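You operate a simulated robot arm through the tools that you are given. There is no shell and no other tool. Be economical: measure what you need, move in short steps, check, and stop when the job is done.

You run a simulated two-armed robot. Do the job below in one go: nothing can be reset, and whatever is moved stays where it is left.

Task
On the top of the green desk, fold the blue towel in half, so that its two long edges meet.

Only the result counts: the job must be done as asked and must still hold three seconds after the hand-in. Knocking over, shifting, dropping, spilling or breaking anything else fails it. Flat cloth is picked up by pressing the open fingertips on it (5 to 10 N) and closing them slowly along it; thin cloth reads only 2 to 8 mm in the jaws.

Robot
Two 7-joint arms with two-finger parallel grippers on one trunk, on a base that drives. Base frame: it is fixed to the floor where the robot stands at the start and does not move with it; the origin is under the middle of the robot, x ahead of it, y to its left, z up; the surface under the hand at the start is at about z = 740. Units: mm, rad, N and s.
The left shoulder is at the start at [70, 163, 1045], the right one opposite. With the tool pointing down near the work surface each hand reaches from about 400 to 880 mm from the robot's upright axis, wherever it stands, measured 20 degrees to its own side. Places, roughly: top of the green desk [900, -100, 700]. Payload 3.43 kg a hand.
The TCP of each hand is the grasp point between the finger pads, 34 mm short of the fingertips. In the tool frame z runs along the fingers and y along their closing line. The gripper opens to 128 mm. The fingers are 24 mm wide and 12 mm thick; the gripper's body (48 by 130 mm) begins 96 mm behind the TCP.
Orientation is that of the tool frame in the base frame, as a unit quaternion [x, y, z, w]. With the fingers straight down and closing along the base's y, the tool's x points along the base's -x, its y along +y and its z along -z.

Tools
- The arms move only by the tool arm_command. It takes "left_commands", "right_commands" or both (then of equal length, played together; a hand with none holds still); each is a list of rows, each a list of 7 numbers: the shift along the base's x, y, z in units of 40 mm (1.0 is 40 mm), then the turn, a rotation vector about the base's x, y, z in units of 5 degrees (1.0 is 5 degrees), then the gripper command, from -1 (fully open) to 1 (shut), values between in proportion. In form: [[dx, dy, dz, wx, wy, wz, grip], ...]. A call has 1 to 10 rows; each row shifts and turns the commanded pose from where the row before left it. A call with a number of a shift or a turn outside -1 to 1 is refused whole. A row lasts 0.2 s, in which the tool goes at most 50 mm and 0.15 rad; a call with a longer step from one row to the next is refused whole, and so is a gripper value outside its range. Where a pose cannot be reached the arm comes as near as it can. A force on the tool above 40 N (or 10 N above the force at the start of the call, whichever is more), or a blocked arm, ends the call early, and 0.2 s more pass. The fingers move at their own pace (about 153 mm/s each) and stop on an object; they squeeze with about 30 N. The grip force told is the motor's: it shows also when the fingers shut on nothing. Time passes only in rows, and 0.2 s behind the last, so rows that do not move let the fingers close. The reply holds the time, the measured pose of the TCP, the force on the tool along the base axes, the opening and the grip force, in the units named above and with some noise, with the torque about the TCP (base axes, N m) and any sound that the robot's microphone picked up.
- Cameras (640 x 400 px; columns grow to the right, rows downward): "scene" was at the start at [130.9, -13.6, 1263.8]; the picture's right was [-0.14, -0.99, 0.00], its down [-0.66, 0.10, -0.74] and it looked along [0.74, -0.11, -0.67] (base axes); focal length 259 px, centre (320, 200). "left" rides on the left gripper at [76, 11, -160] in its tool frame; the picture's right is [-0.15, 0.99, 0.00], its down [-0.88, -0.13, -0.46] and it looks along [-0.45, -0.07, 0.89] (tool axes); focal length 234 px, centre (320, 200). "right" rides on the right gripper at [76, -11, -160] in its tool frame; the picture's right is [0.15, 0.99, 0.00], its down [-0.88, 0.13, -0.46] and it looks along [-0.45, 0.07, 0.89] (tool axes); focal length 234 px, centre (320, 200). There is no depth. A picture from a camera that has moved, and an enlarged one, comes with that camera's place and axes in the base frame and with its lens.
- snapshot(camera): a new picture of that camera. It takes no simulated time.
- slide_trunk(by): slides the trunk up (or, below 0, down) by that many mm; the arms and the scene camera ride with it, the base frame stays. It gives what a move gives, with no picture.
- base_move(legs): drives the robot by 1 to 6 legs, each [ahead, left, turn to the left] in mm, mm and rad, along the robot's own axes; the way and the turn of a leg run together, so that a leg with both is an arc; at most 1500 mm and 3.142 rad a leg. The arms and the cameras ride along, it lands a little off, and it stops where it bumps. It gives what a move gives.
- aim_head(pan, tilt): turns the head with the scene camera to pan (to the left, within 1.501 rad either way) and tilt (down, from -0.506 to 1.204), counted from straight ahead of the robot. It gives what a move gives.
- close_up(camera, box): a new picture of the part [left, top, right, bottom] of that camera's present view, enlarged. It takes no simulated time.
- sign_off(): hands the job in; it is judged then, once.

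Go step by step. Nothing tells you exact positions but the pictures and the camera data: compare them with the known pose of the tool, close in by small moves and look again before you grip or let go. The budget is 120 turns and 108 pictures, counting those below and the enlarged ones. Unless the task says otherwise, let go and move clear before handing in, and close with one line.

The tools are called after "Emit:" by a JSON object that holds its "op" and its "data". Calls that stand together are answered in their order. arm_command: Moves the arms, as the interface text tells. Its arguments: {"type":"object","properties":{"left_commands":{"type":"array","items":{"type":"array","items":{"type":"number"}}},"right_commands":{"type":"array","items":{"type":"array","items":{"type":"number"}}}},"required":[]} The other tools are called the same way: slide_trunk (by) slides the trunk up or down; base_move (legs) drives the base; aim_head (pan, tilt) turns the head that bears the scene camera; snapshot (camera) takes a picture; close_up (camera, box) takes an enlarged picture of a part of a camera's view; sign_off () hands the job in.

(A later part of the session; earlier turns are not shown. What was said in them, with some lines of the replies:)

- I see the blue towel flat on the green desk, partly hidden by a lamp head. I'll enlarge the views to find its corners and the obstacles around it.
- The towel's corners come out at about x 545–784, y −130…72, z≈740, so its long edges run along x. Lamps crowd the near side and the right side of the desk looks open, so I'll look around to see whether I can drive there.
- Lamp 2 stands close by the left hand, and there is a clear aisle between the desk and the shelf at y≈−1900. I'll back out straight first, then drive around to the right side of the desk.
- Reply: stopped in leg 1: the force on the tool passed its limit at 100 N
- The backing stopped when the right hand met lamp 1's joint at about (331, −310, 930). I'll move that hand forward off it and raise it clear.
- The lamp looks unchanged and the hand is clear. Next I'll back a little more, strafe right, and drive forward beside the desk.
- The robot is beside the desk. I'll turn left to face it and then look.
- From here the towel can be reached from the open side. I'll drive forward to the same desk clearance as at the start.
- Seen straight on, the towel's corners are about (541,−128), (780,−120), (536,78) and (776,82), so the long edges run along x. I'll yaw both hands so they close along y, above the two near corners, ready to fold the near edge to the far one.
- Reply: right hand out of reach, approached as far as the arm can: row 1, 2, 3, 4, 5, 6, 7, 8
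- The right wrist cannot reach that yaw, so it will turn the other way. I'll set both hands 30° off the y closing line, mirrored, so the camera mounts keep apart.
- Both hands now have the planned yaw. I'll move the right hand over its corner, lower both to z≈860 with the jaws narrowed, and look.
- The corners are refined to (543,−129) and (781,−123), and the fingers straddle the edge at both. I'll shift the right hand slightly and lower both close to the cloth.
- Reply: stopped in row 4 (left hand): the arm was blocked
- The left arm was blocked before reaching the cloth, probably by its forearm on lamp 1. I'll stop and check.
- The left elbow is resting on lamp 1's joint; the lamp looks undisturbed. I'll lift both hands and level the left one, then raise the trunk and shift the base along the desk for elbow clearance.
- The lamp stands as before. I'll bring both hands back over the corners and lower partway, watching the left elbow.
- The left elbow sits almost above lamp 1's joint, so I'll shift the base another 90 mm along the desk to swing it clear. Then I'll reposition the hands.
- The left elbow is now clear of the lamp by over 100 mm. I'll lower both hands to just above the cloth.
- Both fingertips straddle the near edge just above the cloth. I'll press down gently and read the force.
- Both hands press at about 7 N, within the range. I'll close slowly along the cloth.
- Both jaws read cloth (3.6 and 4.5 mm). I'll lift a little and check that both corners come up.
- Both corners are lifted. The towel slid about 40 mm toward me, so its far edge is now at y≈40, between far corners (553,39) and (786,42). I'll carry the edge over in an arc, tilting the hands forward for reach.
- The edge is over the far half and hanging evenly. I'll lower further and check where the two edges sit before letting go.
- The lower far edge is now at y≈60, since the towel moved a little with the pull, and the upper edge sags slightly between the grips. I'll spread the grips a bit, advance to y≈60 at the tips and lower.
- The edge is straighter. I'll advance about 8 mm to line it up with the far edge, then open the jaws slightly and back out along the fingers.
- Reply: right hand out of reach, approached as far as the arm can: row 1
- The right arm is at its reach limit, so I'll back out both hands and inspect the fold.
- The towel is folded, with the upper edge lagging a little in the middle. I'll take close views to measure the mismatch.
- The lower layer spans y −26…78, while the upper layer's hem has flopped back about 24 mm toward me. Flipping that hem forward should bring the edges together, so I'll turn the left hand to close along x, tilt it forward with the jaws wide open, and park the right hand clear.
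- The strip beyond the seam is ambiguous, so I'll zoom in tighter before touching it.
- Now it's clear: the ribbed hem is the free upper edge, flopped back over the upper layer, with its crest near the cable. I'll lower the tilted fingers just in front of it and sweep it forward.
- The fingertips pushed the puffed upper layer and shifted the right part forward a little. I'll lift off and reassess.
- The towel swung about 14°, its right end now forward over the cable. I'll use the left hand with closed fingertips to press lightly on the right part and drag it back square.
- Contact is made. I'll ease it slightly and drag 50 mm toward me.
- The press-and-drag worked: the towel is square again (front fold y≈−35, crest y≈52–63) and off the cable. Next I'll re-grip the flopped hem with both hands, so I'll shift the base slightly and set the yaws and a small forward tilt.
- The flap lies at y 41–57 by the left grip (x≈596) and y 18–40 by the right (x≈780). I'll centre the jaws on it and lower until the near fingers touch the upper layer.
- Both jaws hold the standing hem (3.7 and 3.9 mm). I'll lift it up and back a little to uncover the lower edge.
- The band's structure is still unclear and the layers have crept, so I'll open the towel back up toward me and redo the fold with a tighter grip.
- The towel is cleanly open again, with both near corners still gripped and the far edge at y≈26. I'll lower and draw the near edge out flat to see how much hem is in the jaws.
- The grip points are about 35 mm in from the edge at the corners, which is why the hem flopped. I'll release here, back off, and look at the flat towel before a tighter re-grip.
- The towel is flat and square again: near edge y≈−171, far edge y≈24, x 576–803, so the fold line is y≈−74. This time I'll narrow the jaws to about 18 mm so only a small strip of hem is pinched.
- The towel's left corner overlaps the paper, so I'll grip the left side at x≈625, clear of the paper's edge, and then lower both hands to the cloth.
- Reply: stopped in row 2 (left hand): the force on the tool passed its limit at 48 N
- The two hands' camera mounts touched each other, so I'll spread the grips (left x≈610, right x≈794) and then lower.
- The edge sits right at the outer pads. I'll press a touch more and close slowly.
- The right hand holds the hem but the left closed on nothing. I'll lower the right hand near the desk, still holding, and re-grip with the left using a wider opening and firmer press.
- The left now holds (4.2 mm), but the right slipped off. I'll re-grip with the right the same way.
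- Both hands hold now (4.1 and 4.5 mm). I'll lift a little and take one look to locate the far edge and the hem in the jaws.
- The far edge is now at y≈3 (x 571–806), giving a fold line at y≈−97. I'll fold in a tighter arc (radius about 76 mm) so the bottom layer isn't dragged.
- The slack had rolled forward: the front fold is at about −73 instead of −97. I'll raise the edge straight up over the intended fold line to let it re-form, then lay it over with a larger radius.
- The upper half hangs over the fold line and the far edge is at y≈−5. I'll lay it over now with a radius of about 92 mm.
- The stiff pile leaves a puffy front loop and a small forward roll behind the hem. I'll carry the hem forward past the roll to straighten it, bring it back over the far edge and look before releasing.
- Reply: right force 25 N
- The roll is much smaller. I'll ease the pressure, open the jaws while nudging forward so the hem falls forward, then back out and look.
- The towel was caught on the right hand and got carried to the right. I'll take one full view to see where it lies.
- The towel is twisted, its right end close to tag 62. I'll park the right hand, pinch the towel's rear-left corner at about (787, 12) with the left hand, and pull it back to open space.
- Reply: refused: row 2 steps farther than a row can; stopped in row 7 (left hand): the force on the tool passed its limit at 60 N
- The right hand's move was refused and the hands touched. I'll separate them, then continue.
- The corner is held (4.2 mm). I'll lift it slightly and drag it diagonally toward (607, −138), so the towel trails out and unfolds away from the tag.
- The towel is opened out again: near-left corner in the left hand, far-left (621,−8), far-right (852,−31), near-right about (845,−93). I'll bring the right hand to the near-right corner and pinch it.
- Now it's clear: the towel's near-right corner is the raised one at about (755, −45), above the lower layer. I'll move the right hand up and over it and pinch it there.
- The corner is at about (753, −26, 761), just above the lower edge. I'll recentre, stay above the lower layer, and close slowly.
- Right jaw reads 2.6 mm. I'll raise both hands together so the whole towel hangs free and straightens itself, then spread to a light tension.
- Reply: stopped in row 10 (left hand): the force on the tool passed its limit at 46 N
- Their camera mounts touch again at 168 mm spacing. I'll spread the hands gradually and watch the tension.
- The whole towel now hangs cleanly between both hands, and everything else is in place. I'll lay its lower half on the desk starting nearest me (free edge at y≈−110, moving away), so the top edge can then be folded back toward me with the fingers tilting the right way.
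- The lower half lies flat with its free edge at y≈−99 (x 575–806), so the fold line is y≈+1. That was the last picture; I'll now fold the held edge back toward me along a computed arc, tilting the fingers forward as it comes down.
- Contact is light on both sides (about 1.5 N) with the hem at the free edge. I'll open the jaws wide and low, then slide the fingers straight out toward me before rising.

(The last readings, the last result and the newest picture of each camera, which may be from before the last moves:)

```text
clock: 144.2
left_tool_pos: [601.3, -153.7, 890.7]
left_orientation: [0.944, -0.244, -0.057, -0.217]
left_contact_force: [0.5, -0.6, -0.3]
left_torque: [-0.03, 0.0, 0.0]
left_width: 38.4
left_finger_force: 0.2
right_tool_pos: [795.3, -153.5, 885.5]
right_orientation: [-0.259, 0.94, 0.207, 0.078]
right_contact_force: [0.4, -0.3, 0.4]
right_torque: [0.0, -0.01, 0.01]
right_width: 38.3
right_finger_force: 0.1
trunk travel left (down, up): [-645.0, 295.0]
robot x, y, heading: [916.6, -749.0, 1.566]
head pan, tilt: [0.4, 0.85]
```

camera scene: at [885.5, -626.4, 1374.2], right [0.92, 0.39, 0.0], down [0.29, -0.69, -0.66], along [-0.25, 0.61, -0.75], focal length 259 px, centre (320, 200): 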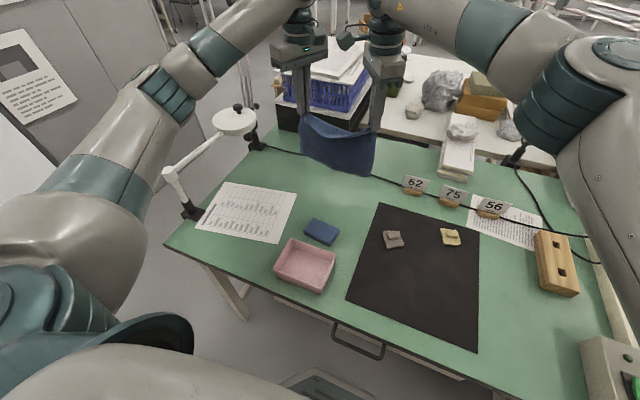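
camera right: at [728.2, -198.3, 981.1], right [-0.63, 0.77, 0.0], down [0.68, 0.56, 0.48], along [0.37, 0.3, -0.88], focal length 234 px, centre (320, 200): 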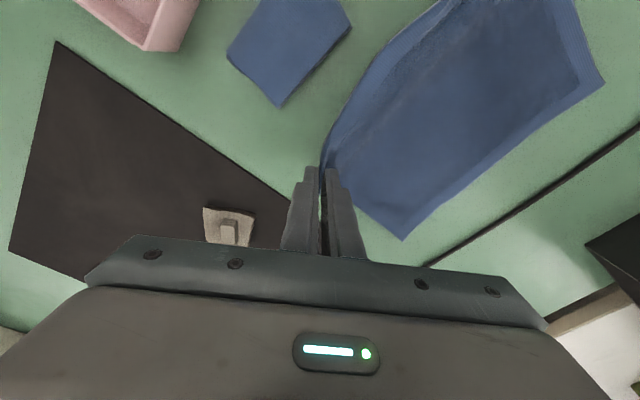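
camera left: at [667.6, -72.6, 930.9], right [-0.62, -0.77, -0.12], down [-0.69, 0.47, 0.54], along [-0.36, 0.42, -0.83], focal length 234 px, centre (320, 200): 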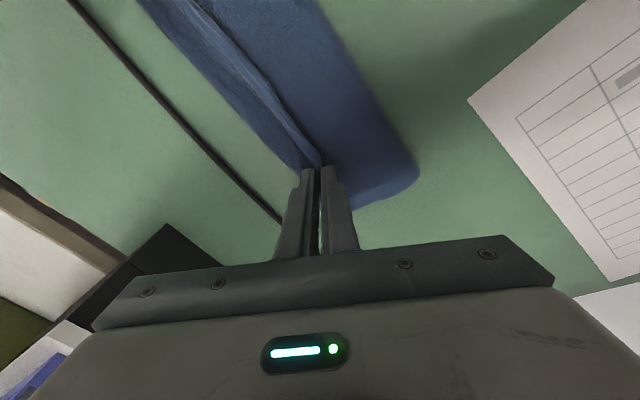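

Both hands came away with no load. I'll raise them clear and hand in.

Emit:
{"op": "arm_command", "data": {"left_commands": [[0, 0, 0.9, 0, 0, 0, 0.4], [0, 0, 0.9, 0, 0, 0, 0.4], [0, -0.3, 0.9, 0, 0, 0, 0.4], [0, -0.5, 0, 0, 0, 0, 0.4], [0, 0, 0, 0, 0, 0, 0.4]], "right_commands": [[0, 0, 0.9, 0, 0, 0, 0.4], [0, 0, 0.9, 0, 0, 0, 0.4], [0, -0.3, 0.9, 0, 0, 0, 0.4], [0, -0.5, 0, 0, 0, 0, 0.4], [0, 0, 0, 0, 0, 0, 0.4]]}}

Emit:
{"op": "sign_off", "data": {}}

```text
clock: 145.4
left_tool_pos: [600.3, -186.8, 999.8]
left_orientation: [0.944, -0.243, -0.057, -0.217]
left_contact_force: [-0.1, -0.2, 0.5]
left_torque: [0.0, 0.02, -0.02]
left_width: 38.9
left_finger_force: 0.0
right_tool_pos: [795.6, -185.1, 995.7]
right_orientation: [-0.259, 0.94, 0.206, 0.078]
right_contact_force: [0.3, 0.5, 0.4]
right_torque: [-0.01, 0.02, 0.0]
right_width: 38.5
right_finger_force: 0.1
trunk travel left (down, up): [-645.0, 295.0]
robot x, y, heading: [916.9, -746.4, 1.566]
head pan, tilt: [0.4, 0.85]
```

```text
The job is handed in.
```

I folded the blue towel in half on the green desk with its long edges brought together, let go, moved clear and handed in. I had no pictures left to check the last fold: by hand positions the edges should meet within about 15 mm, and the fold may be puffy. On the way, the robot bumped lamp 1 twice (one 100 N contact); it looked unmoved in later pictures.
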